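You operate a simulated robot arm through the tools that you are given. There is no shell and no other tool. Be economical: measure what you need, move in short steps, check, and stop when the job is done.

Carry out the task below with a simulated robot arm. There is one attempt and no reset: what you move stays moved.

JOB
Wipe the clamped grey offcut clean, switch the extractor off and lay the offcut on the rubber mat.
Fine: felt wiper back, cradle lever free. Set down upright: felt wiper. What is to be rubbed or washed off counts as gone when no trace of it is left.

It is judged by the outcome, as a careful person would: the job done as asked, and still so three seconds after it is handed in. It fails if anything else is knocked over, pushed out of place, dropped, spilled or broken.

ROBOT AND FRAMES
A 6-joint arm with a two-finger parallel gripper, fixed in place. Base frame: the origin is at the foot of the arm, x ahead of it, y to its left, z up; the work surface is at about z = 0.87. Readings come in m, rad, newtons and seconds.
With the tool pointing down near the work surface it reaches from about 0.24 to 0.64 m from the base axis. Its first joint turns from -1.152 to 1.152 rad. Payload 2.7 kg.
The TCP is the grasp point between the finger pads, 0.023 m short of the fingertips. In the tool frame z runs along the fingers and y along their closing line. The gripper opens to 0.094 m. The fingers are 0.038 m wide and 0.01 m thick; the gripper's body (0.054 by 0.096 m) begins 0.039 m behind the TCP.
Orientation is that of the tool frame in the base frame, as [roll, pitch, yaw] about the fixed x, y, z axes, in that order (R = Rz(yaw) Ry(pitch) Rx(roll)). With the fingers straight down and closing along the base's y, the tool's x points along the base's -x, its y along +y and its z along -z.

CONTROLS
- The arm moves only by the tool send_rows. Its argument "steps" is a list of rows, each an object of numbers (a shift or turn left out is 0, a gripper value left out holds the last): "x", "y", "z": the shift along the tool's x, y, z in m; "rx", "ry", "rz": the turn, a rotation vector about the tool's x, y, z in rad. In form: [{"x": .., "y": .., "z": .., "rx": .., "ry": .., "rz": ..}, ...]. A call has 1 to 20 rows; each row is the pose to reach, as a shift and turn from the pose commanded when the call began, along the tool's axes at that moment. "jaw" is the gripper command, from -1 (shut) to 1 (fully open), values between in proportion, set as the call begins (left out, the last holds). Rows are played at 5 a second. More than 0.05 m and 0.15 rad between two rows, or a gripper value outside its range, and nothing of the call is played. Where a pose cannot be reached the arm comes as near as it can. A force on the tool above 90 N (or 10 N above the force at the start of the call, whichever is more), or a blocked arm, ends the call early, and 0.2 s more pass. The fingers move at their own pace (about 0.045 m/s each) and stop on an object; they squeeze with about 43 N. The grip force told is the motor's: it shows also when the fingers shut on nothing. Time passes only in rows, and 0.2 s behind the last, so rows that repeat a pose let the fingers close. The reply holds the time, the measured pose of the TCP, the force on the tool along the base axes, the opening and the grip force, in the units named above and with some noise, with the torque about the TCP (base axes, N m) and any sound that the robot's microphone picked up.
- Cameras (640 x 400 px; columns grow to the right, rows downward): "scene" is fixed at [0.0842, -0.4365, 1.4069]; the picture's right is [0.69, -0.73, 0.00], its down [-0.40, -0.38, -0.84] and it looks along [0.61, 0.58, -0.55] (base axes); focal length 338 px, centre (320, 200). "wrist" rides on the gripper at [0.087, 0.016, -0.074] in the tool frame; the picture's right is [-0.18, 0.98, 0.00], its down [-0.58, -0.11, -0.81] and it looks along [-0.79, -0.15, 0.59] (tool axes); focal length 243 px, centre (320, 200).
- camera(camera): a new picture of that camera. No time passes.
- probe_pixels(camera, pixels): for up to 12 pixels [column, row] of the newest picture of that camera ("zoom" is the newest enlarged one), the place [x, y, z] in the base frame of the surface seen there, good to about 0.002 m. No time passes.
- inspect(camera, box): a new picture of the part [left, top, right, bottom] of that camera's present view, enlarged. No time passes.
- sign_off(): hands the job in; it is judged then, once.

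Keep the steps short. Do not move on a guess: measure, check each grasp and each placing, and mend mistakes. In all there are 80 turns and 38 pictures (those below and enlarged ones count). Leave the gripper open and the arm clear of the work at the hand-in unless told otherwise, and finish with a single line.

The tools are called after "Call:" by a JSON object that holds its "name" and its "arguments". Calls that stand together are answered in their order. send_rows: Moves the arm, as the interface text tells. Its arguments: {"type":"object","properties":{"steps":{"type":"array"},"jaw":{"type":"number"}},"required":["steps"]} The other tools are called the same way: camera (camera) takes a picture; probe_pixels (camera, pixels) gives the place of the surface under pixels of a picture; inspect (camera, box) takes an enlarged picture of a part of a camera's view; sign_off () hands the job in.

At the start:

```text
time_s: 0.0
eef_pos: [0.3687, -0.0284, 1.1689]
tcp_rot: [3.141, 0.002, -3.14]
ft_force: [-0.5, 0.5, 0.6]
wrist_torque: [-0.01, 0.01, 0.01]
finger_gap: 0.0941
finger_force: 0.0
```

scene: 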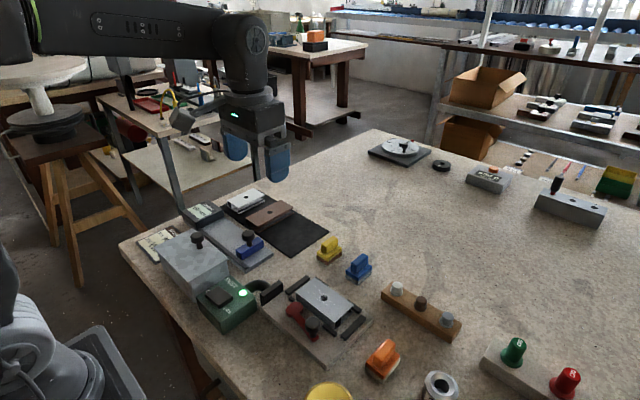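
wrist: 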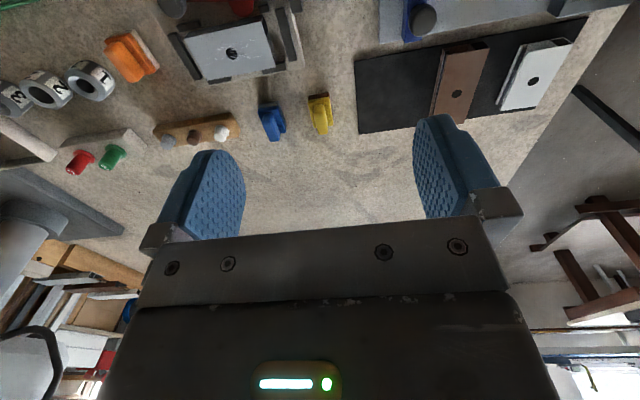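

I see a green extractor box, a clamp cradle with the grey offcut, three coloured wipers and a black mat. I'll enlarge these areas first.

Call:
{"name": "inspect", "arguments": {"camera": "scene", "box": [190, 260, 390, 385]}}

Call:
{"name": "inspect", "arguments": {"camera": "scene", "box": [120, 180, 340, 318]}}

Call:
{"name": "inspect", "arguments": {"camera": "scene", "box": [300, 220, 600, 400]}}

```text
3.20 times, centred on (290, 322) of scene
```

zoom: 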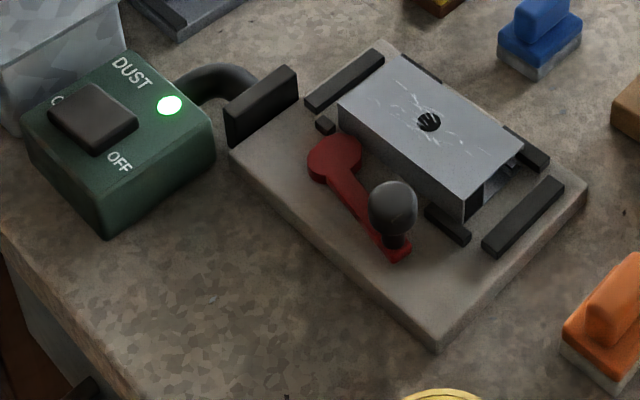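

```text
2.90 times, centred on (230, 249) of scene
```

zoom: 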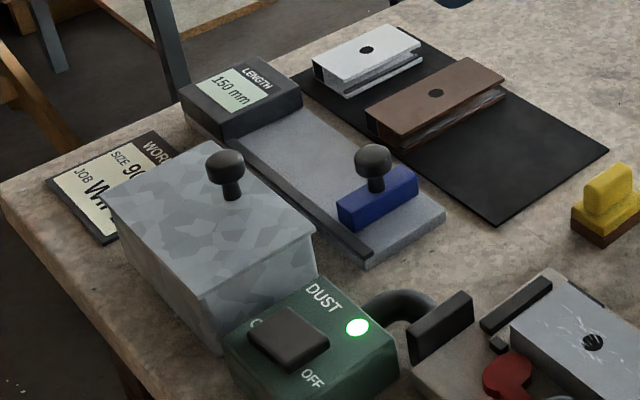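

```text
2.13 times, centred on (450, 310) of scene
```

zoom: 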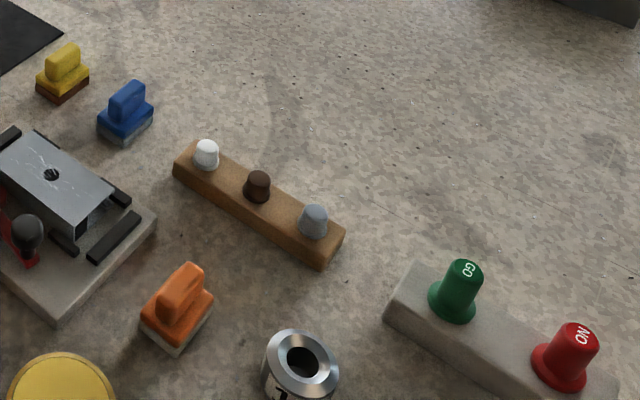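

The wipers differ in base material, so I'll look closer at them and read the card.

Call:
{"name": "inspect", "arguments": {"camera": "scene", "box": [310, 225, 390, 290]}}

Call:
{"name": "inspect", "arguments": {"camera": "scene", "box": [350, 330, 420, 390]}}

Call:
{"name": "inspect", "arguments": {"camera": "wrist", "box": [90, 0, 350, 160]}}

Call:
{"name": "inspect", "arguments": {"camera": "scene", "box": [130, 215, 200, 265]}}

```text
6.15 times, centred on (350, 258) of scene
```

zoom: 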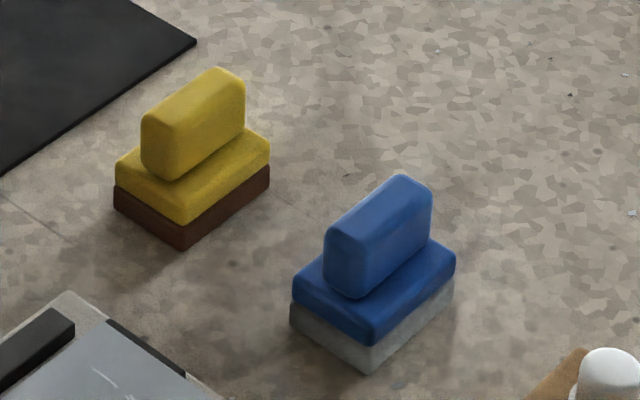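

```text
6.67 times, centred on (385, 360) of scene
```

zoom: 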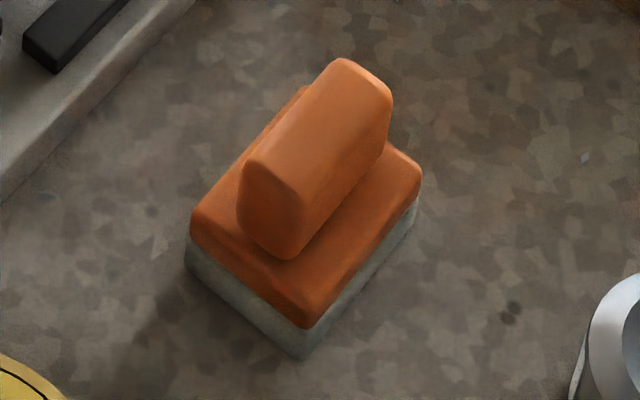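

```text
2.46 times, centred on (220, 80) of wrist
```

zoom: 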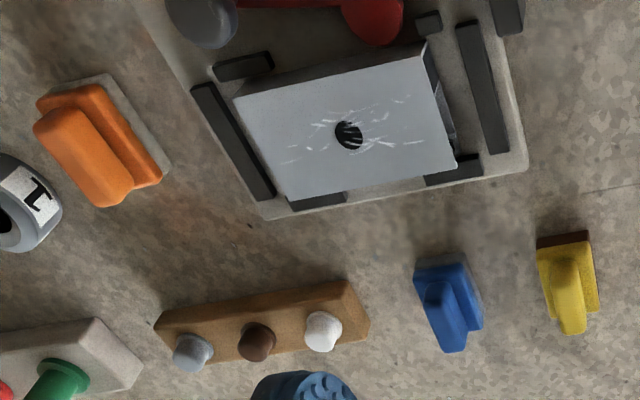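

```text
8.00 times, centred on (165, 240) of scene
```

zoom: 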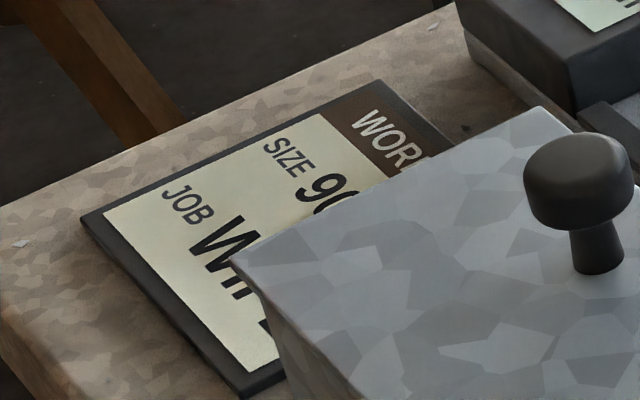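

I'll measure the key items: offcut, lever, wipers, extractor switch and mat.

Call:
{"name": "camera", "arguments": {"camera": "scene"}}

Call:
{"name": "probe_pixels", "arguments": {"camera": "scene", "pixels": [[330, 242], [359, 262], [383, 356], [224, 296], [243, 293], [324, 297], [314, 324], [297, 312], [327, 240], [290, 256], [250, 190], [340, 315]]}}

Call:
{"name": "inspect", "arguments": {"camera": "scene", "box": [260, 265, 380, 340]}}

```text
28 pictures are left
```

scene: 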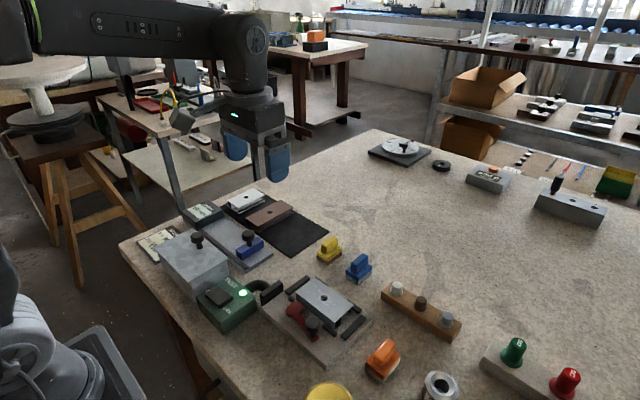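

```text
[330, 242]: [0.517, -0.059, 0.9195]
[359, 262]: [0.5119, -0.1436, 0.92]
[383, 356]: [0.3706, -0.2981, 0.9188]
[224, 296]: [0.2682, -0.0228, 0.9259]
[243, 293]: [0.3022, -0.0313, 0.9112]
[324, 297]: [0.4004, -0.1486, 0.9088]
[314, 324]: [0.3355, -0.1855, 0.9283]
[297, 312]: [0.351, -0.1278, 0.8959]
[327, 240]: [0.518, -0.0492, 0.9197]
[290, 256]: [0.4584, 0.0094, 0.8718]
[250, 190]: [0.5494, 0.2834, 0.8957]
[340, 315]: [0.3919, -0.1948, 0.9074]
```

```text
5.33 times, centred on (320, 302) of scene
```

zoom: 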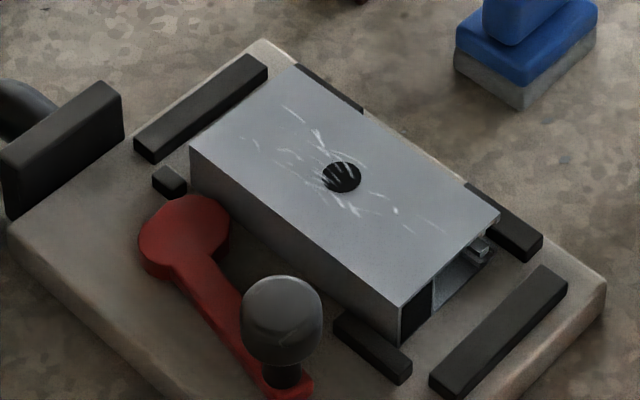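

Positions are measured. The yellow and blue wipers sit at about (0.517,-0.055) and (0.512,-0.144). I'll move the wrist camera closer to them, staying at a safe height.

Call:
{"name": "send_rows", "arguments": {"steps": [{"x": -0.028, "y": -0.015, "z": 0.03}, {"x": -0.056, "y": -0.03, "z": 0.06}, {"x": -0.084, "y": -0.045, "z": 0.09}, {"x": -0.11, "y": -0.06, "z": 0.12}, {"x": -0.11, "y": -0.06, "z": 0.12}]}}

Call:
{"name": "camera", "arguments": {"camera": "wrist"}}

```text
time_s: 1.2
eef_pos: [0.4777, -0.0877, 1.0509]
tcp_rot: [3.141, 0.002, -3.141]
ft_force: [-1.1, -0.3, 0.4]
wrist_torque: [-0.01, -0.03, -0.03]
finger_gap: 0.0941
finger_force: 0.1
```

```text
26 pictures are left
```

wrist: 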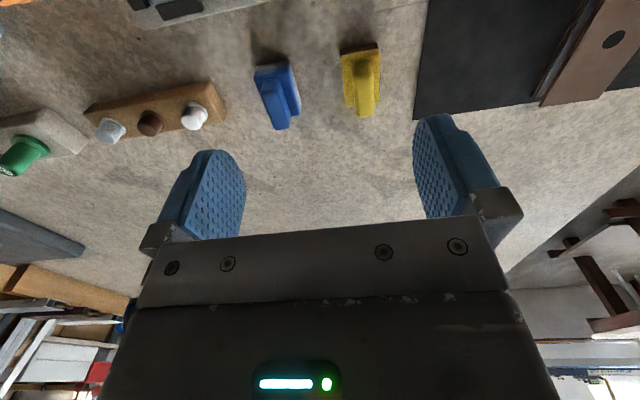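

The wipers are at (278,95) and (362,80); I'll enlarge them.

Call:
{"name": "inspect", "arguments": {"camera": "wrist", "box": [240, 30, 400, 130]}}

```text
4.00 times, centred on (320, 80) of wrist
```

zoom: 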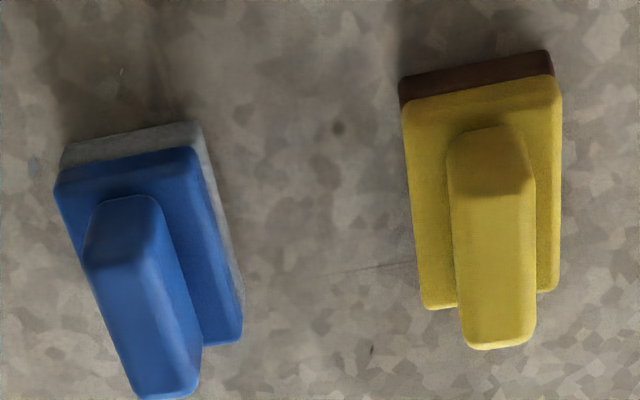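

Yellow has a hard-looking brown base, blue a mottled grey one. Now the orange one, moving at the same height.

Call:
{"name": "send_rows", "arguments": {"steps": [{"x": 0.023, "y": -0.032}, {"x": 0.046, "y": -0.064}, {"x": 0.069, "y": -0.096}, {"x": 0.092, "y": -0.128}, {"x": 0.115, "y": -0.16}, {"x": 0.138, "y": -0.19}, {"x": 0.138, "y": -0.19}]}}

Call:
{"name": "inspect", "arguments": {"camera": "wrist", "box": [180, 0, 500, 200]}}

```text
time_s: 2.8
eef_pos: [0.3407, -0.2779, 1.0531]
tcp_rot: [-3.141, 0.0, -3.14]
ft_force: [0.1, 0.8, -0.7]
wrist_torque: [-0.03, -0.02, 0.0]
finger_gap: 0.0938
finger_force: 0.0
```

```text
2.00 times, centred on (340, 100) of wrist
```

zoom: 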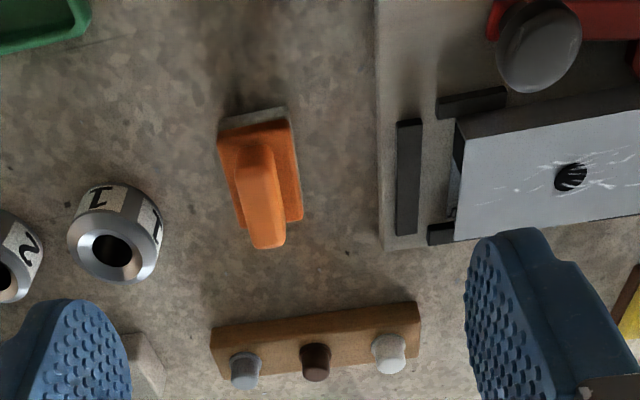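

I'll zoom hard on both grey pads from the fixed camera to compare texture.

Call:
{"name": "inspect", "arguments": {"camera": "scene", "box": [345, 268, 373, 286]}}

Call:
{"name": "inspect", "arguments": {"camera": "wrist", "box": [280, 45, 344, 85]}}

Call:
{"name": "inspect", "arguments": {"camera": "scene", "box": [362, 360, 398, 386]}}

```text
16.00 times, centred on (359, 277) of scene
```

zoom: 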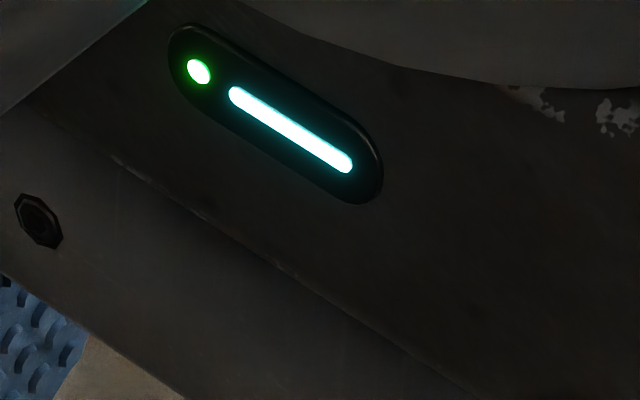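

```text
10.00 times, centred on (312, 65) of wrist
```

zoom: 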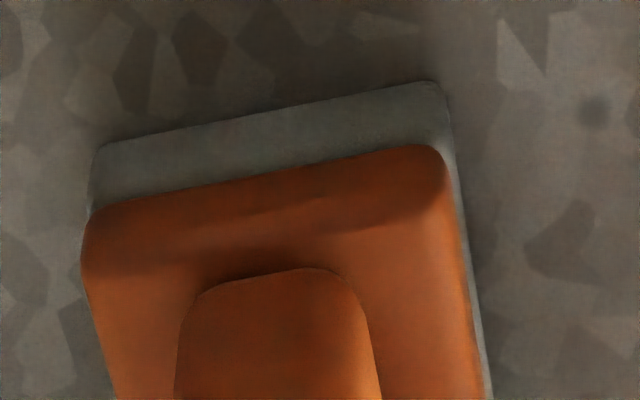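

```text
15.38 times, centred on (380, 373) of scene
```

zoom: 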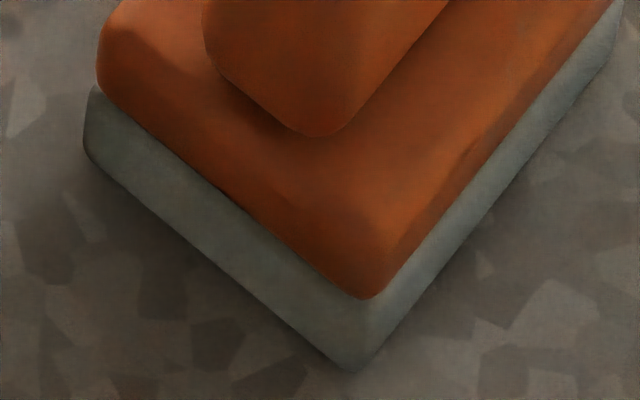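

Orange's pad is smooth and greenish-grey. I'll get the same close view of blue's.

Call:
{"name": "send_rows", "arguments": {"steps": [{"x": -0.029, "y": 0.03, "z": 0.0}, {"x": -0.058, "y": 0.06, "z": 0.01}, {"x": -0.087, "y": 0.09, "z": 0.02}, {"x": -0.116, "y": 0.12, "z": 0.035}, {"x": -0.143, "y": 0.148, "z": 0.05}, {"x": -0.143, "y": 0.148, "z": 0.05}]}}

Call:
{"name": "inspect", "arguments": {"camera": "wrist", "box": [250, 30, 410, 130]}}

```text
time_s: 4.2
eef_pos: [0.4843, -0.1308, 1.0012]
tcp_rot: [3.141, 0.004, -3.139]
ft_force: [0.2, -0.2, -0.1]
wrist_torque: [0.01, 0.0, -0.01]
finger_gap: 0.094
finger_force: 0.1
```

```text
4.00 times, centred on (330, 80) of wrist
```

zoom: 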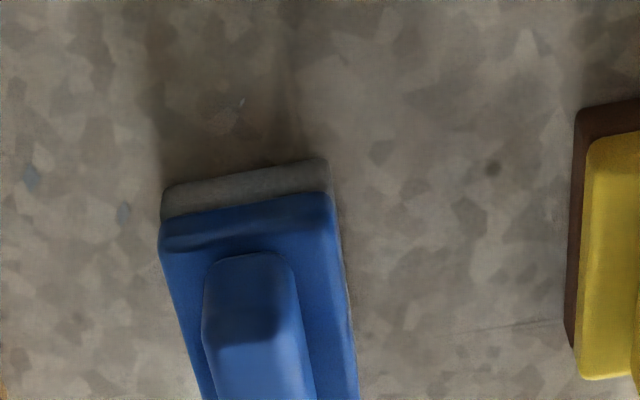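

Call:
{"name": "inspect", "arguments": {"camera": "wrist", "box": [284, 65, 340, 100]}}

Call:
{"name": "probe_pixels", "arguments": {"camera": "wrist", "pixels": [[295, 82], [310, 105], [310, 120]]}}

```text
11.43 times, centred on (312, 82) of wrist
```

zoom: 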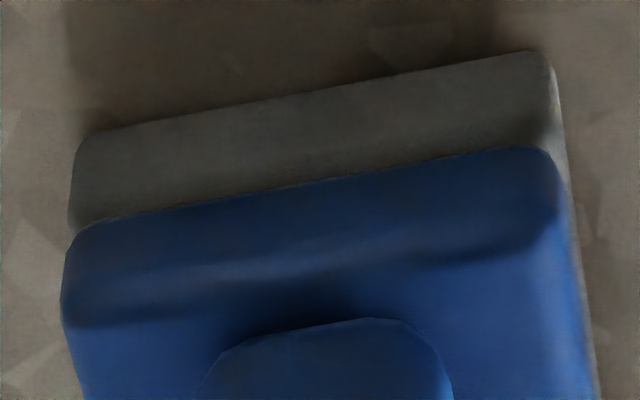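

```text
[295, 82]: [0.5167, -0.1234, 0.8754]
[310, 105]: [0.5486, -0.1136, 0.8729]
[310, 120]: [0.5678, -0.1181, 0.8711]
```

Blue's pad has a fibrous, slightly frayed texture, which looks like felt; orange's is smooth like rubber. I'll grip blue and check its underside before using it. First I'll measure its handle.

Call:
{"name": "inspect", "arguments": {"camera": "wrist", "box": [260, 50, 380, 160]}}

```text
3.64 times, centred on (320, 105) of wrist
```

zoom: 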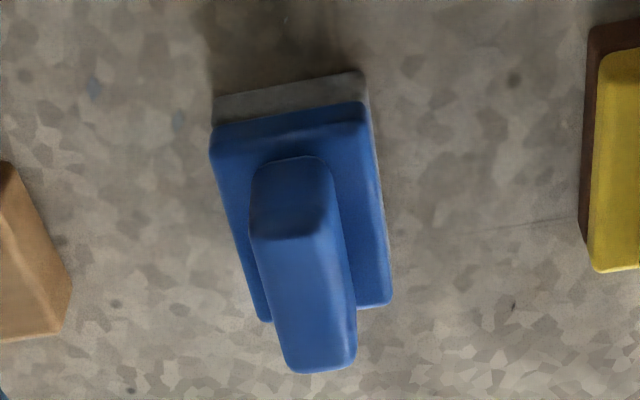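

Call:
{"name": "probe_pixels", "arguments": {"camera": "zoom", "pixels": [[255, 235], [318, 235], [295, 365], [350, 360], [290, 300], [216, 155], [362, 128], [262, 318], [388, 302], [212, 125], [360, 100], [290, 175]]}}

```text
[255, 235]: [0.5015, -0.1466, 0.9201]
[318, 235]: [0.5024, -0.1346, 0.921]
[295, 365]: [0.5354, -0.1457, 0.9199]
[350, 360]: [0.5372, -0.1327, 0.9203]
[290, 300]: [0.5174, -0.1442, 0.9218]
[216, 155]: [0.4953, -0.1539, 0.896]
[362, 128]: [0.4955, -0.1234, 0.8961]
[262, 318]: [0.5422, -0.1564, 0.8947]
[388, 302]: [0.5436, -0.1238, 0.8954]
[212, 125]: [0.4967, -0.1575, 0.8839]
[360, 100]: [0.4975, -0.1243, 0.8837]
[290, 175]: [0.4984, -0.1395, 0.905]
```

The blue wiper is aligned with base x, with its handle centred at (0.519,-0.140). The handle is 14 mm wide, with its top at 0.921 and the base shoulder at 0.896. I'll half-open, go above it, descend to TCP z≈0.924 and check.

Call:
{"name": "send_rows", "arguments": {"jaw": 0.06, "steps": [{"x": -0.035, "y": -0.009, "z": 0.0}, {"x": -0.035, "y": -0.009, "z": 0.0}, {"x": -0.035, "y": -0.009, "z": 0.03}, {"x": -0.035, "y": -0.009, "z": 0.06}, {"x": -0.035, "y": -0.009, "z": 0.077}, {"x": -0.035, "y": -0.009, "z": 0.077}]}}

Call:
{"name": "send_rows", "arguments": {"jaw": -1, "steps": [{}, {}, {}, {}, {}]}}

```text
time_s: 5.6
eef_pos: [0.5195, -0.1401, 0.9238]
tcp_rot: [3.141, 0.001, -3.139]
ft_force: [0.4, -0.2, -0.7]
wrist_torque: [0.01, 0.02, 0.0]
finger_gap: 0.05
finger_force: 0.0
```

```text
time_s: 6.8
eef_pos: [0.5193, -0.1395, 0.9239]
tcp_rot: [3.141, 0.003, -3.14]
ft_force: [0.1, 0.2, -0.5]
wrist_torque: [-0.04, 0.01, 0.04]
finger_gap: 0.0175
finger_force: 43.4
```

Gripped at a 17.5 mm gap with 43 N. I'll lift it well clear and tilt its underside towards the scene camera to verify the felt.

Call:
{"name": "send_rows", "arguments": {"steps": [{"z": -0.04}, {"x": 0.015, "z": -0.08}, {"x": 0.035, "z": -0.12, "ry": 0.14}, {"x": 0.055, "z": -0.16, "ry": 0.28}, {"x": 0.075, "z": -0.2, "ry": 0.42}, {"x": 0.095, "z": -0.24, "ry": 0.56}, {"x": 0.115, "z": -0.28, "ry": 0.7}, {"x": 0.14, "z": -0.32, "ry": 0.84}, {"x": 0.14, "z": -0.32, "ry": 0.98}, {"x": 0.14, "z": -0.32, "ry": 1.1}, {"x": 0.14, "z": -0.32, "ry": 1.1}]}}

Call:
{"name": "camera", "arguments": {"camera": "scene"}}

```text
time_s: 9.2
eef_pos: [0.2805, -0.1631, 1.0814]
tcp_rot: [-3.141, -1.099, 3.141]
ft_force: [0.1, -0.1, -1.0]
wrist_torque: [-0.01, -0.02, 0.0]
finger_gap: 0.0173
finger_force: 43.0
out of reach, approached as far as the arm can: row 6, 7, 8, 9, 10, 11
```

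```text
17 pictures are left
```

scene: 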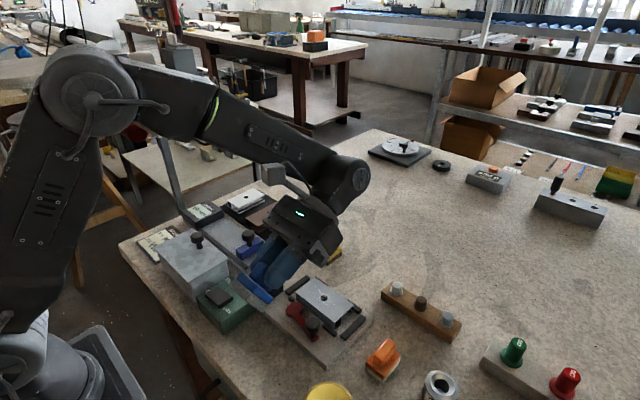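

Call:
{"name": "inspect", "arguments": {"camera": "scene", "box": [225, 240, 305, 305]}}

```text
6.15 times, centred on (265, 272) of scene
```

zoom: 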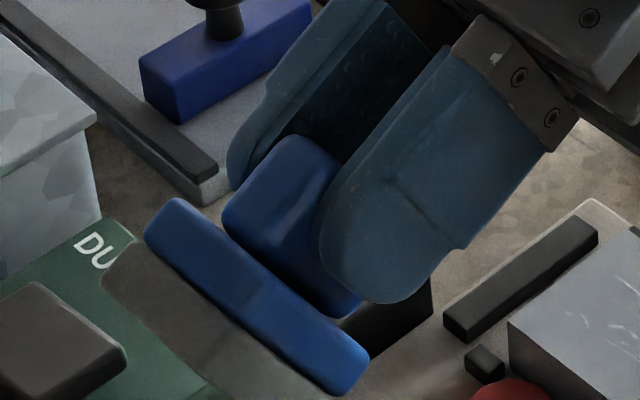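

Call:
{"name": "inspect", "arguments": {"camera": "scene", "box": [236, 272, 270, 293]}}

Call:
{"name": "inspect", "arguments": {"camera": "scene", "box": [362, 338, 404, 386]}}

```text
16.00 times, centred on (253, 282) of scene
```

zoom: 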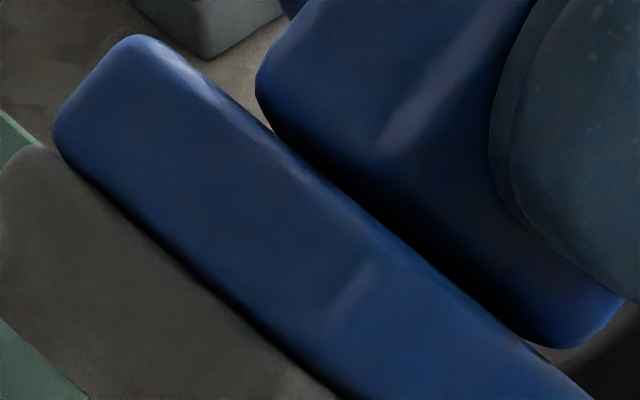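

```text
8.33 times, centred on (383, 362) of scene
```

zoom: 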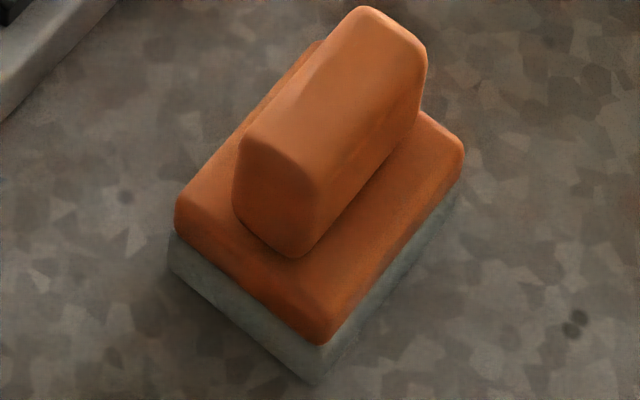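

Blue's pad is a neutral grey fibrous block with a slightly fuzzy edge, so I take it as the felt. The offcut is visible in this scene picture, so I'll probe its corners and the marks.

Call:
{"name": "probe_pixels", "arguments": {"camera": "scene", "pixels": [[297, 293], [314, 279], [352, 305], [335, 320], [324, 298], [315, 285], [340, 307], [318, 330], [300, 312], [312, 322], [290, 325], [345, 340]]}}

Call:
{"name": "send_rows", "arguments": {"steps": [{"x": -0.01, "y": 0.002, "z": -0.01, "ry": -0.13}, {"x": -0.02, "y": 0.004, "z": -0.02, "ry": -0.27}, {"x": -0.03, "y": 0.006, "z": -0.03, "ry": -0.41}, {"x": -0.04, "y": 0.008, "z": -0.042, "ry": -0.55}, {"x": -0.05, "y": 0.01, "z": -0.053, "ry": -0.69}, {"x": -0.06, "y": 0.012, "z": -0.064, "ry": -0.83}, {"x": -0.07, "y": 0.013, "z": -0.075, "ry": -0.97}, {"x": -0.077, "y": 0.014, "z": -0.084, "ry": -1.1}, {"x": -0.077, "y": 0.014, "z": -0.084, "ry": -1.1}]}}

```text
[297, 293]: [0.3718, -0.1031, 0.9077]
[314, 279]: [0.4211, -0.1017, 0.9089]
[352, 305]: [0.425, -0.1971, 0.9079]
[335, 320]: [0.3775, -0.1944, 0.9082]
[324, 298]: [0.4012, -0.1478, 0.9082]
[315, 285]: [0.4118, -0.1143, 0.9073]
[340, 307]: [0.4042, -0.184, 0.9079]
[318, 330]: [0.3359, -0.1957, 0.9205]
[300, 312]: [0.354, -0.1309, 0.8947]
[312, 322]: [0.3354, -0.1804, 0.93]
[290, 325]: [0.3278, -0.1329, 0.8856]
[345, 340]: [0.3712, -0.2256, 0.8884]
```

```text
time_s: 11.2
eef_pos: [0.3911, -0.1465, 1.0499]
tcp_rot: [3.141, 0.005, -3.14]
ft_force: [-0.9, 0.1, 0.0]
wrist_torque: [-0.02, 0.02, 0.01]
finger_gap: 0.0174
finger_force: 42.5
```

The arm is upright again. The offcut top spans x 0.372–0.425, y −0.10…−0.197 at z 0.908. I'll descend over its centre, stopping 1–2 mm above expected contact (TCP z≈0.961).

Call:
{"name": "send_rows", "arguments": {"steps": [{"x": -0.008, "y": -0.003, "z": 0.03}, {"x": -0.008, "y": -0.003, "z": 0.06}, {"x": -0.008, "y": -0.003, "z": 0.08}, {"x": -0.008, "y": -0.003, "z": 0.087}, {"x": -0.008, "y": -0.003, "z": 0.087}]}}

Call:
{"name": "send_rows", "arguments": {"steps": [{"z": 0.001}, {"z": 0.002}, {"z": 0.003}, {"z": 0.003}]}}

```text
time_s: 12.4
eef_pos: [0.3993, -0.149, 0.9624]
tcp_rot: [-3.142, 0.003, -3.139]
ft_force: [-1.2, -1.0, 2.2]
wrist_torque: [0.02, 0.09, 0.01]
finger_gap: 0.0175
finger_force: 42.4
```

```text
time_s: 13.4
eef_pos: [0.4004, -0.1493, 0.9612]
tcp_rot: [-3.138, 0.008, -3.139]
ft_force: [-2.5, 3.1, 32.7]
wrist_torque: [0.1, 0.34, 0.02]
finger_gap: 0.0171
finger_force: 42.6
```

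Contact is at z≈0.962 with 33 N. I'll ease off by 1.5 mm and rub along the length.

Call:
{"name": "send_rows", "arguments": {"steps": [{"z": -0.0015}, {"y": 0.012, "z": -0.0015}, {"y": 0.024, "z": -0.0015}, {"y": 0.034, "z": -0.0015}, {"y": 0.022, "z": -0.0015}, {"y": 0.01, "z": -0.0015}, {"y": -0.002, "z": -0.0015}, {"y": -0.014, "z": -0.0015}, {"y": -0.026, "z": -0.0015}, {"y": -0.034, "z": -0.0015}, {"y": -0.022, "z": -0.0015}, {"y": -0.01, "z": -0.0015}, {"y": 0.002, "z": -0.0015}, {"y": 0.014, "z": -0.0015}, {"y": 0.026, "z": -0.0015}, {"y": 0.034, "z": -0.0015}]}}

Call:
{"name": "camera", "arguments": {"camera": "scene"}}

```text
time_s: 15.4
eef_pos: [0.4002, -0.1651, 0.9687]
tcp_rot: [3.131, 0.009, -3.14]
ft_force: [-11.3, 20.8, 30.0]
wrist_torque: [1.45, 0.59, 0.0]
finger_gap: 0.025
finger_force: 43.0
stopped in row 9: the force on the tool passed its limit at 96 N (the readings are from after the stop); the commanded pose is now the measured one
```

```text
13 pictures are left
```

scene: 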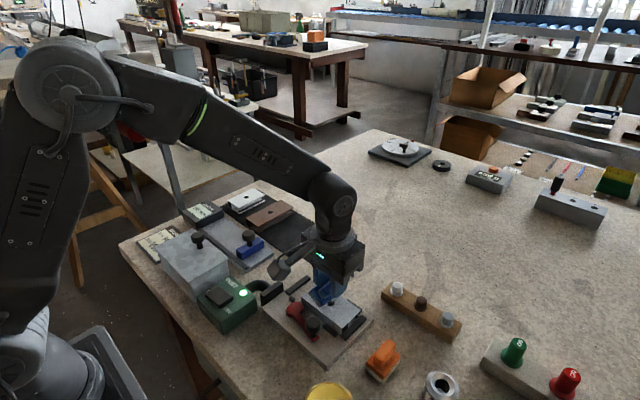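

It jammed: 96 N and the gap rose to 25 mm, so the wiper has tipped in the grip. I'll look.

Call:
{"name": "inspect", "arguments": {"camera": "scene", "box": [260, 250, 380, 345]}}

```text
4.21 times, centred on (320, 298) of scene
```

zoom: 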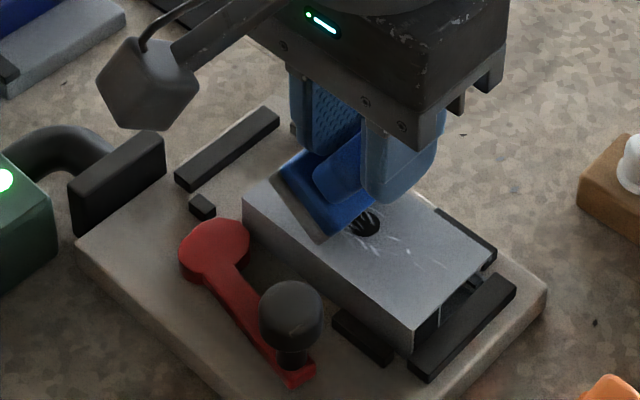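

The wiper leaned over because stroking across the thin handle tips it. I'll raise slightly to unload, then see how it sits.

Call:
{"name": "send_rows", "arguments": {"steps": [{"z": -0.002}, {"z": -0.004}, {"z": -0.006}, {"z": -0.008}, {"z": -0.008}]}}

Call:
{"name": "inspect", "arguments": {"camera": "scene", "box": [260, 250, 380, 345]}}

```text
time_s: 16.6
eef_pos: [0.4007, -0.1688, 0.976]
tcp_rot: [3.137, 0.006, -3.14]
ft_force: [-0.4, -0.7, -0.5]
wrist_torque: [0.01, 0.02, 0.02]
finger_gap: 0.0167
finger_force: 43.1
```

```text
4.21 times, centred on (320, 298) of scene
```

zoom: 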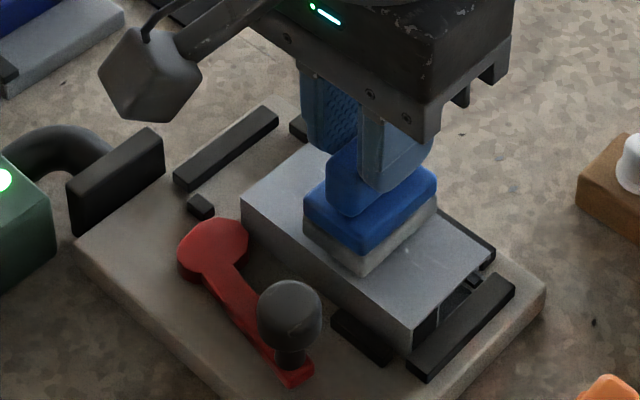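

It snapped back flat (gap 16.7 mm), and the part rubbed so far is clean. I'll measure where the pad sits now.

Call:
{"name": "probe_pixels", "arguments": {"camera": "zoom", "pixels": [[358, 270], [360, 240], [306, 205], [434, 185], [308, 225], [330, 198], [345, 165], [400, 250]]}}

```text
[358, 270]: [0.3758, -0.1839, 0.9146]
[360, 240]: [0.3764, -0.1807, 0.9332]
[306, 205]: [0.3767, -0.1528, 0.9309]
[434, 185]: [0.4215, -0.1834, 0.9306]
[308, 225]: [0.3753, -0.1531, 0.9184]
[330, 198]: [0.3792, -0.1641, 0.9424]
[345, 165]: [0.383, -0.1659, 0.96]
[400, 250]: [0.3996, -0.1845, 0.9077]
```

It slipped about 8–10 mm down in the grip. I'll set it flat on the offcut, lowering in small steps until there's contact force.

Call:
{"name": "send_rows", "arguments": {"steps": [{"z": 0.001}, {"z": 0.002}, {"z": 0.003}, {"z": 0.004}, {"z": 0.004}]}}

```text
time_s: 17.8
eef_pos: [0.4011, -0.1686, 0.973]
tcp_rot: [3.136, 0.01, -3.139]
ft_force: [-8.3, 0.3, 29.2]
wrist_torque: [-0.04, 0.64, 0.04]
finger_gap: 0.0169
finger_force: 42.8
```

Contact at TCP z≈0.973. I'll open, lower 13 mm and regrip deeper.

Call:
{"name": "send_rows", "arguments": {"jaw": 0.06, "steps": [{"z": -0.001}, {"z": -0.001}, {"z": -0.001}, {"z": 0.004}, {"z": 0.009}, {"z": 0.012}, {"z": 0.012}]}}

Call:
{"name": "send_rows", "arguments": {"jaw": -1, "steps": [{}, {}, {}, {}, {}]}}

```text
time_s: 19.4
eef_pos: [0.4004, -0.1672, 0.9579]
tcp_rot: [3.137, 0.006, -3.141]
ft_force: [-0.4, 0.3, 0.5]
wrist_torque: [0.02, -0.02, -0.03]
finger_gap: 0.0496
finger_force: 0.1
```

```text
time_s: 20.6
eef_pos: [0.3992, -0.1674, 0.9574]
tcp_rot: [3.136, 0.008, -3.141]
ft_force: [1.2, 0.0, 0.0]
wrist_torque: [-0.04, 0.04, 0.01]
finger_gap: 0.0172
finger_force: 43.1
```

The grip is deep now (17.2 mm, no load). I'll rub along x, the stiff direction, with light pressure at this spot and towards the far end.

Call:
{"name": "send_rows", "arguments": {"steps": [{"z": 0.0008}, {"x": 0.006, "z": 0.0008}, {"x": 0.012, "z": 0.0008}, {"x": 0.004, "z": 0.0008}, {"x": -0.004, "z": 0.0008}, {"x": -0.012, "z": 0.0008}, {"x": -0.004, "z": 0.0008}, {"x": 0.004, "z": 0.0008}, {"x": 0.012, "z": 0.0008}, {"x": 0, "z": 0.0008}]}}

```text
time_s: 22.8
eef_pos: [0.4002, -0.1671, 0.958]
tcp_rot: [3.136, 0.004, -3.139]
ft_force: [-4.0, -1.0, 9.8]
wrist_torque: [-0.12, 0.12, -0.05]
finger_gap: 0.0173
finger_force: 42.9
```

That was stable at about 10 N. Next spots: y −0.181 and −0.150, lifting 4 mm between them.

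Call:
{"name": "send_rows", "arguments": {"steps": [{"z": -0.005}, {"y": -0.014, "z": -0.005}, {"y": -0.014, "z": -0.0005}, {"y": -0.014, "x": 0.011}, {"y": -0.014, "x": 0}, {"y": -0.014, "x": -0.011}, {"y": -0.014, "x": 0}, {"y": -0.014, "x": 0.011}, {"y": -0.014, "x": 0}, {"y": -0.014, "z": -0.005}, {"y": 0.003, "z": -0.005}, {"y": 0.018, "z": -0.005}, {"y": 0.018, "z": -0.0005}, {"y": 0.018, "x": 0.011}, {"y": 0.018, "x": 0}, {"y": 0.018, "x": -0.011}, {"y": 0.018, "x": 0}, {"y": 0.018, "x": 0.011}, {"y": 0.018, "x": 0}, {"y": 0.018, "z": -0.005}]}}

Call:
{"name": "send_rows", "arguments": {"steps": [{"y": 0.016, "z": 0}, {"y": 0.016, "z": 0.0045}, {"y": 0.016, "x": 0.011, "z": 0.005}, {"y": 0.016, "x": 0, "z": 0.005}, {"y": 0.016, "x": -0.011, "z": 0.005}, {"y": 0.016, "x": 0, "z": 0.005}, {"y": 0.016, "x": 0.011, "z": 0.005}, {"y": 0.016, "x": 0, "z": 0.005}, {"y": 0.016, "z": 0}, {"y": 0.034, "z": 0}, {"y": 0.034, "z": 0.0045}, {"y": 0.034, "x": 0.011, "z": 0.005}, {"y": 0.034, "x": 0, "z": 0.005}, {"y": 0.034, "x": -0.011, "z": 0.005}, {"y": 0.034, "x": 0, "z": 0.005}, {"y": 0.034, "x": 0.011, "z": 0.005}, {"y": 0.034, "x": 0, "z": 0.005}, {"y": 0.034, "z": 0}, {"y": 0.034, "z": -0.04}, {"y": 0.034, "z": -0.08}]}}

```text
time_s: 27.0
eef_pos: [0.4007, -0.1495, 0.9611]
tcp_rot: [3.137, 0.006, -3.139]
ft_force: [-0.2, 0.0, -0.2]
wrist_torque: [0.02, 0.02, 0.03]
finger_gap: 0.0172
finger_force: 42.9
```

```text
time_s: 31.2
eef_pos: [0.3992, -0.1164, 1.0416]
tcp_rot: [3.137, 0.008, -3.139]
ft_force: [0.3, 0.1, -1.4]
wrist_torque: [0.0, 0.03, -0.01]
finger_gap: 0.0174
finger_force: 42.6
```

I'll lift to z 1.04, carry it above its home spot (z≈1.0) and then inspect the offcut.

Call:
{"name": "send_rows", "arguments": {"steps": [{"x": -0.04, "y": -0.008}, {"x": -0.08, "y": -0.016}, {"x": -0.12, "y": -0.023}, {"x": -0.12, "y": -0.023, "z": 0.03}, {"x": -0.12, "y": -0.023, "z": 0.03}]}}

Call:
{"name": "inspect", "arguments": {"camera": "scene", "box": [270, 265, 380, 335]}}

```text
time_s: 32.4
eef_pos: [0.5196, -0.139, 1.0135]
tcp_rot: [3.136, 0.008, -3.141]
ft_force: [0.3, -0.2, -1.0]
wrist_torque: [0.0, 0.0, -0.02]
finger_gap: 0.0168
finger_force: 42.9
```

```text
5.71 times, centred on (325, 300) of scene
```

zoom: 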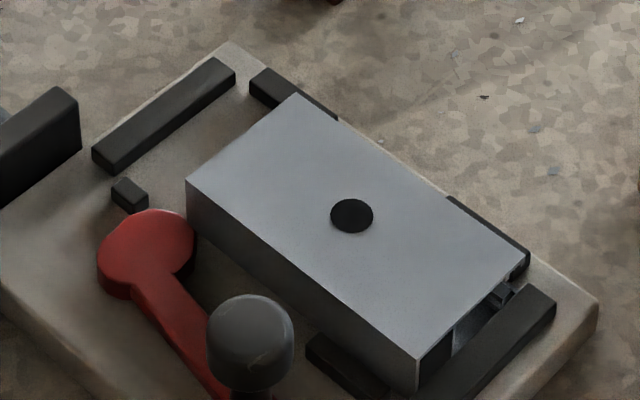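

The offcut is clean with no marks left. Now I'll put the wiper back at (0.519,-0.140), going down to just above contact and then in small steps.

Call:
{"name": "send_rows", "arguments": {"steps": [{"y": -0.0005, "z": 0.04}, {"y": -0.0005, "z": 0.08}, {"y": -0.0005, "z": 0.0895}, {"y": -0.0005, "z": 0.091}, {"y": -0.0005, "z": 0.0925}, {"y": -0.0005, "z": 0.0925}]}}

```text
time_s: 33.8
eef_pos: [0.5212, -0.1396, 0.9212]
tcp_rot: [3.136, 0.007, -3.138]
ft_force: [-0.3, -0.5, -0.8]
wrist_torque: [-0.02, 0.01, -0.02]
finger_gap: 0.0172
finger_force: 42.8
```

Call:
{"name": "send_rows", "arguments": {"steps": [{"x": 0.001, "z": 0.0006}, {"x": 0.001, "z": 0.0012}, {"x": 0.001, "z": 0.0018}, {"x": 0.001, "z": 0.0018}]}}

```text
time_s: 34.8
eef_pos: [0.5193, -0.1404, 0.9199]
tcp_rot: [3.137, 0.011, -3.141]
ft_force: [-0.8, 4.1, 13.6]
wrist_torque: [-0.01, 0.19, -0.04]
finger_gap: 0.0171
finger_force: 42.9
```

Seated at 14 N. I'll release and rise clear, then check.

Call:
{"name": "send_rows", "arguments": {"jaw": 0.06, "steps": [{}, {}, {}, {"z": -0.03}, {"z": -0.07}, {"z": -0.11}, {"z": -0.15}, {"z": -0.15}]}}

Call:
{"name": "inspect", "arguments": {"camera": "scene", "box": [190, 230, 400, 345]}}

```text
time_s: 36.6
eef_pos: [0.5195, -0.1414, 1.0696]
tcp_rot: [3.136, 0.006, 3.141]
ft_force: [0.2, 0.1, 0.5]
wrist_torque: [-0.01, 0.03, 0.01]
finger_gap: 0.0498
finger_force: 0.0
```

```text
3.05 times, centred on (295, 288) of scene
```

zoom: 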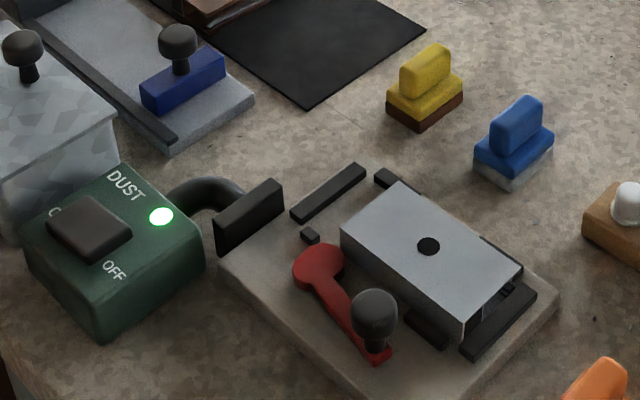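

The wiper stands upright at home. Now I'll measure the rocker switch, its labels and the lever.

Call:
{"name": "probe_pixels", "arguments": {"camera": "zoom", "pixels": [[55, 212], [115, 270], [80, 199], [127, 230], [97, 258], [50, 228], [89, 228], [375, 305], [320, 255], [345, 300], [375, 352], [160, 216]]}}

Call:
{"name": "inspect", "arguments": {"camera": "scene", "box": [195, 275, 265, 335]}}

```text
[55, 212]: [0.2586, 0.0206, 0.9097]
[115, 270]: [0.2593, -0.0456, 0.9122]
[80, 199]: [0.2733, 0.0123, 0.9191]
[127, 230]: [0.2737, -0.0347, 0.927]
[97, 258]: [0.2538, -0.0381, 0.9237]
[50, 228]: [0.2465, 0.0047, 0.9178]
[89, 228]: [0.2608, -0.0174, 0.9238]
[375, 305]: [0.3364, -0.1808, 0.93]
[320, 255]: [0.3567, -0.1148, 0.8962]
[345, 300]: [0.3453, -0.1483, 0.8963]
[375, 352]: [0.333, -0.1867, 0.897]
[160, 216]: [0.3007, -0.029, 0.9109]
```

```text
6.67 times, centred on (230, 305) of scene
```

zoom: 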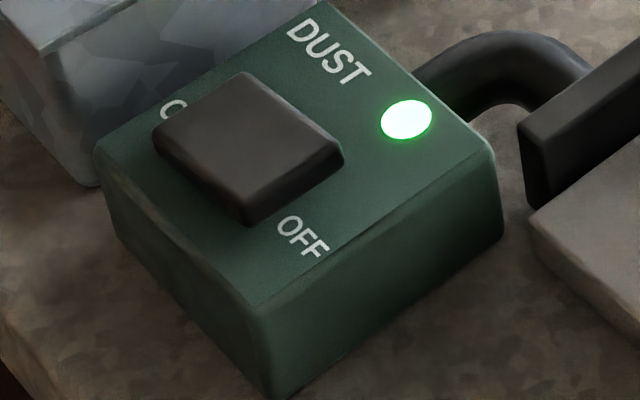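

The rocker's OFF half (the −y side) is raised, with its top at about (0.263,-0.030,0.926). I'll close the fingers and move above it.

Call:
{"name": "send_rows", "arguments": {"jaw": -1, "steps": [{"x": 0.037, "y": 0.016}, {"x": 0.073, "y": 0.032}, {"x": 0.11, "y": 0.048}, {"x": 0.147, "y": 0.064}, {"x": 0.184, "y": 0.08}, {"x": 0.22, "y": 0.095}, {"x": 0.2565, "y": 0.111}, {"x": 0.2565, "y": 0.111, "z": 0.04}, {"x": 0.2565, "y": 0.111, "z": 0.08}, {"x": 0.2565, "y": 0.111, "z": 0.105}, {"x": 0.2565, "y": 0.111, "z": 0.115}, {"x": 0.2565, "y": 0.111, "z": 0.115}]}}

```text
time_s: 39.2
eef_pos: [0.2616, -0.0289, 0.9538]
tcp_rot: [3.135, 0.007, -3.14]
ft_force: [0.0, -0.2, 0.3]
wrist_torque: [0.02, -0.03, 0.01]
finger_gap: 0.0
finger_force: 42.3
```

The fingertips are 4–5 mm above the rocker. I'll press down in small steps.

Call:
{"name": "send_rows", "arguments": {"steps": [{"z": 0.003}, {"z": 0.005}, {"z": 0.007}, {"z": 0.009}, {"z": 0.011}, {"z": 0.011}]}}

```text
time_s: 40.7
eef_pos: [0.2632, -0.0307, 0.9446]
tcp_rot: [3.141, 0.006, -3.136]
ft_force: [-9.3, -8.2, 20.6]
wrist_torque: [-0.05, 0.41, 0.14]
finger_gap: 0.0
finger_force: 42.2
stopped in row 6: the force on the tool passed its limit at 91 N (the readings are from after the stop); the commanded pose is now the measured one
```

Force peaked at 91 N at tip z≈0.921. I'll rise and look at the lamp.

Call:
{"name": "send_rows", "arguments": {"steps": [{"z": -0.02}, {"z": -0.06}, {"z": -0.1}, {"x": -0.04, "y": -0.02, "z": -0.1}, {"x": -0.08, "y": -0.04, "z": -0.1}, {"x": -0.08, "y": -0.04, "z": -0.1}]}}

Call:
{"name": "inspect", "arguments": {"camera": "scene", "box": [190, 260, 390, 385]}}

```text
time_s: 42.1
eef_pos: [0.3425, -0.069, 1.047]
tcp_rot: [3.14, 0.009, -3.136]
ft_force: [0.4, -0.1, -0.6]
wrist_torque: [-0.01, -0.03, 0.0]
finger_gap: 0.0
finger_force: 42.7
```

```text
3.20 times, centred on (290, 322) of scene
```

zoom: 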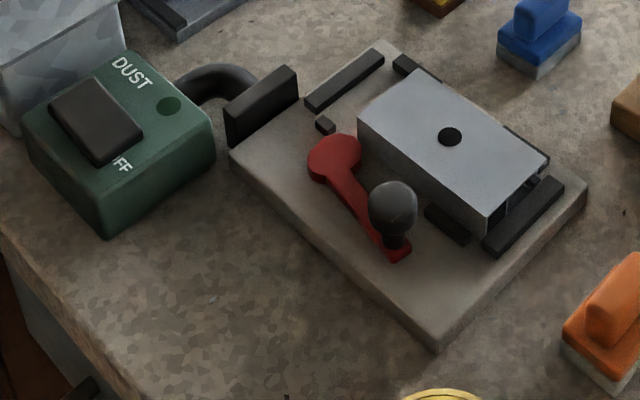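

The lamp is off and the rocker is tipped to OFF. The offcut shifted about 1 cm along −y during the jam but is still in the cradle. Next I'll view the lever with the wrist camera.

Call:
{"name": "send_rows", "arguments": {"jaw": 0.0, "steps": [{"x": 0.01, "y": -0.04}, {"x": 0.02, "y": -0.08}, {"x": 0.03, "y": -0.09, "z": -0.02}, {"x": 0.03, "y": -0.09, "z": -0.02}]}}

Call:
{"name": "inspect", "arguments": {"camera": "wrist", "box": [200, 0, 440, 150]}}

```text
time_s: 43.1
eef_pos: [0.3116, -0.1574, 1.0649]
tcp_rot: [3.139, 0.01, -3.136]
ft_force: [-0.5, -0.5, 0.2]
wrist_torque: [-0.02, -0.01, 0.02]
finger_gap: 0.0467
finger_force: 0.1
```

```text
2.67 times, centred on (320, 75) of wrist
```

zoom: 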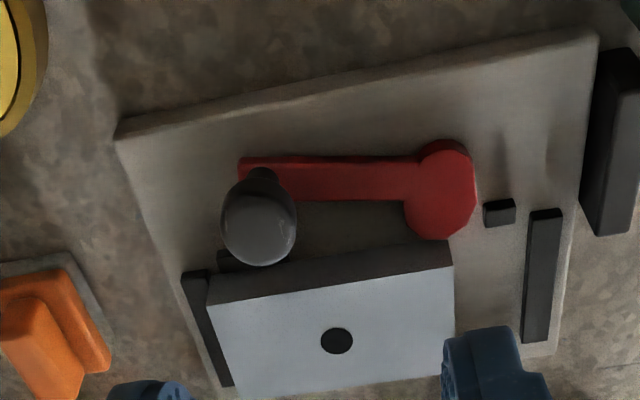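

The lever pivots at the red hub, with its handle and knob along −y and the cam against the offcut's near side. I'll measure it.

Call:
{"name": "probe_pixels", "arguments": {"camera": "zoom", "pixels": [[440, 190], [470, 180], [440, 148], [440, 225], [330, 178], [260, 225], [245, 160], [500, 205], [210, 300], [450, 262], [335, 340], [120, 130]]}}

```text
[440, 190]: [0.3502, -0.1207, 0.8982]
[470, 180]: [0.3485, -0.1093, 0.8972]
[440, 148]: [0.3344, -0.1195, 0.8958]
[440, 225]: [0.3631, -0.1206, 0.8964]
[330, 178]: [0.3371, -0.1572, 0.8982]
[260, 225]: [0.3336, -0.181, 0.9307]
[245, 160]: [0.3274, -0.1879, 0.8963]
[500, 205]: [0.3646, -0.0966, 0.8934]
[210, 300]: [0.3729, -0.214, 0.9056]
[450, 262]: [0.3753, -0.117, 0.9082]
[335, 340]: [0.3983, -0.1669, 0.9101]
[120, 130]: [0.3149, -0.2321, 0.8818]
```

The hub is at about (0.349,-0.121) and the knob at about (0.336,-0.184) with its top at 0.930, giving a radius of about 0.064. I'll grip the knob from above and swing it away from the offcut.

Call:
{"name": "send_rows", "arguments": {"steps": [{"x": -0.012, "y": -0.013}, {"x": -0.024, "y": -0.0265}, {"x": -0.024, "y": -0.0265, "z": 0.04}, {"x": -0.024, "y": -0.0265, "z": 0.08}, {"x": -0.024, "y": -0.0265, "z": 0.115}, {"x": -0.024, "y": -0.0265, "z": 0.13}, {"x": -0.024, "y": -0.0265, "z": 0.13}]}}

Call:
{"name": "send_rows", "arguments": {"jaw": -1, "steps": [{}, {}, {}, {}]}}

```text
time_s: 44.7
eef_pos: [0.3392, -0.1865, 0.9356]
tcp_rot: [3.139, 0.008, -3.136]
ft_force: [-0.3, -0.3, -0.7]
wrist_torque: [0.01, 0.0, 0.0]
finger_gap: 0.047
finger_force: 0.0
```

```text
time_s: 45.7
eef_pos: [0.3388, -0.1826, 0.9363]
tcp_rot: [3.136, 0.008, -3.138]
ft_force: [4.2, 39.2, 5.5]
wrist_torque: [0.64, 0.36, -0.03]
finger_gap: 0.0249
finger_force: 44.9
```

Knob gripped (24.9 mm) with a 4 mm sideways offset, which I'll relieve. I'll swing the first 0.42 rad along the arc, turning with the lever.

Call:
{"name": "send_rows", "arguments": {"steps": [{"y": 0.004}, {"x": 0.0042, "y": 0.005, "rz": 0.07}, {"x": 0.0085, "y": 0.0064, "rz": 0.14}, {"x": 0.0126, "y": 0.008, "rz": 0.21}, {"x": 0.0166, "y": 0.01, "rz": 0.28}, {"x": 0.0205, "y": 0.0122, "rz": 0.35}, {"x": 0.0242, "y": 0.0147, "rz": 0.42}]}}

```text
time_s: 47.3
eef_pos: [0.3132, -0.1747, 0.9356]
tcp_rot: [-3.14, 0.012, 2.726]
ft_force: [-22.6, -40.7, 19.8]
wrist_torque: [-0.73, 0.69, -0.08]
finger_gap: 0.025
finger_force: 44.6
```

The lever swings. The force shows my arc is slightly too tight, and refitting the hub gives about (0.3445,-0.1195). I'll continue 0.56 rad on the corrected arc.

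Call:
{"name": "send_rows", "arguments": {"steps": [{"x": 0.0046, "y": -0.0025, "rz": 0.07}, {"x": 0.0089, "y": -0.0015, "rz": 0.14}, {"x": 0.0132, "y": -0.0003, "rz": 0.21}, {"x": 0.0174, "y": 0.0012, "rz": 0.28}, {"x": 0.0214, "y": 0.003, "rz": 0.35}, {"x": 0.0254, "y": 0.0051, "rz": 0.42}, {"x": 0.0291, "y": 0.0075, "rz": 0.49}, {"x": 0.0327, "y": 0.01, "rz": 0.56}]}}

Call:
{"name": "inspect", "arguments": {"camera": "scene", "box": [220, 260, 380, 375]}}

```text
time_s: 49.1
eef_pos: [0.2894, -0.1482, 0.9345]
tcp_rot: [3.131, 0.007, 2.165]
ft_force: [1.2, 1.0, 30.2]
wrist_torque: [0.24, 0.15, 0.05]
finger_gap: 0.0253
finger_force: 44.8
```

```text
3.48 times, centred on (300, 318) of scene
```

zoom: 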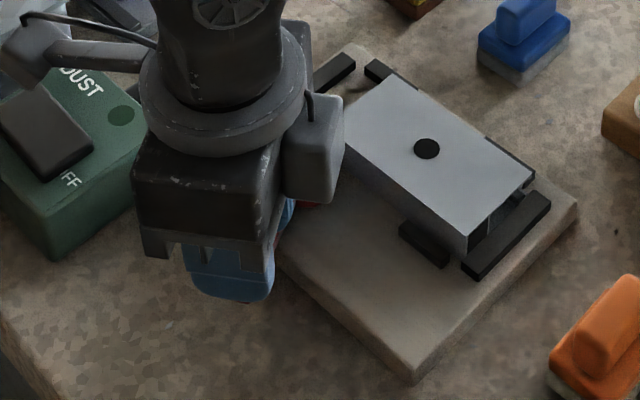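

It turned freely, about 0.98 rad so far. I'll continue another 0.42 rad to be well past release, watching the force.

Call:
{"name": "send_rows", "arguments": {"steps": [{"x": 0.0044, "y": 0.0007, "z": -0.001, "rz": 0.07}, {"x": 0.0086, "y": 0.0016, "z": -0.001, "rz": 0.14}, {"x": 0.0128, "y": 0.0029, "z": -0.001, "rz": 0.21}, {"x": 0.0168, "y": 0.0044, "z": -0.001, "rz": 0.28}, {"x": 0.0208, "y": 0.0062, "z": -0.001, "rz": 0.35}, {"x": 0.0246, "y": 0.0083, "z": -0.001, "rz": 0.42}]}}

```text
time_s: 50.5
eef_pos: [0.2824, -0.1236, 0.9352]
tcp_rot: [3.13, 0.001, 1.744]
ft_force: [21.4, 5.9, -14.9]
wrist_torque: [-0.25, -0.25, 0.22]
finger_gap: 0.0252
finger_force: 44.7
```

The lever now points at −x (about 1.4 rad swept). I'll release, rise, and turn the tool back.

Call:
{"name": "send_rows", "arguments": {"jaw": 0.06, "steps": [{}, {}, {"z": -0.02}, {"z": -0.06}, {"z": -0.1}, {"z": -0.14, "rz": -0.14}, {"z": -0.14, "rz": -0.28}, {"z": -0.14, "rz": -0.42}, {"z": -0.14, "rz": -0.56}, {"z": -0.14, "rz": -0.7}, {"z": -0.14, "rz": -0.84}, {"z": -0.14, "rz": -0.98}, {"z": -0.14, "rz": -1.12}, {"z": -0.14, "rz": -1.26}, {"z": -0.14, "rz": -1.397}, {"z": -0.14, "rz": -1.397}]}}

Call:
{"name": "inspect", "arguments": {"camera": "wrist", "box": [160, 0, 480, 200]}}

```text
time_s: 53.9
eef_pos: [0.2795, -0.1237, 1.075]
tcp_rot: [3.14, 0.008, -3.139]
ft_force: [0.1, 0.3, -0.2]
wrist_torque: [-0.01, 0.01, -0.01]
finger_gap: 0.0501
finger_force: 0.0
```

```text
2.00 times, centred on (320, 100) of wrist
```

zoom: 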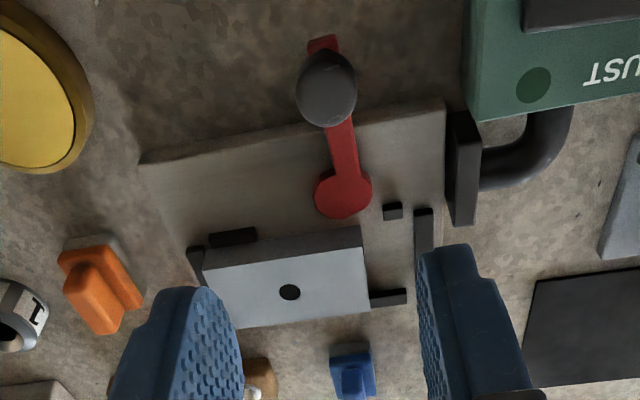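

The lever is clear of the offcut. I'll measure the offcut's current corners and the cradle's posts, and take a scene view for the mat.

Call:
{"name": "probe_pixels", "arguments": {"camera": "zoom", "pixels": [[207, 275], [358, 251], [367, 308], [225, 325], [290, 292], [232, 236], [392, 207], [390, 297], [196, 262], [280, 245], [275, 225], [325, 235]]}}

Call:
{"name": "camera", "arguments": {"camera": "scene"}}

```text
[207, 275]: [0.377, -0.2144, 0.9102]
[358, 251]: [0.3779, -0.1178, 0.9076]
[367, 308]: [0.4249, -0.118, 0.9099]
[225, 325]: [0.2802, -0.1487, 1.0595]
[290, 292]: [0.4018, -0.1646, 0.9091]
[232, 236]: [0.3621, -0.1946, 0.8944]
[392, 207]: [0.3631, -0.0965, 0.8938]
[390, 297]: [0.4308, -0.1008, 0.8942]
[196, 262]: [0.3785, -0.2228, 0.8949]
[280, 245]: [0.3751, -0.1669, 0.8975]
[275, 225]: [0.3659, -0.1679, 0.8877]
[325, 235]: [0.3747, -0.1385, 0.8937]
```

```text
3 pictures are left
```

scene: 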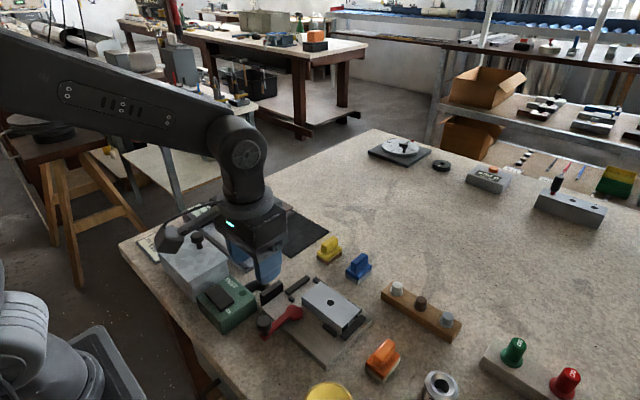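

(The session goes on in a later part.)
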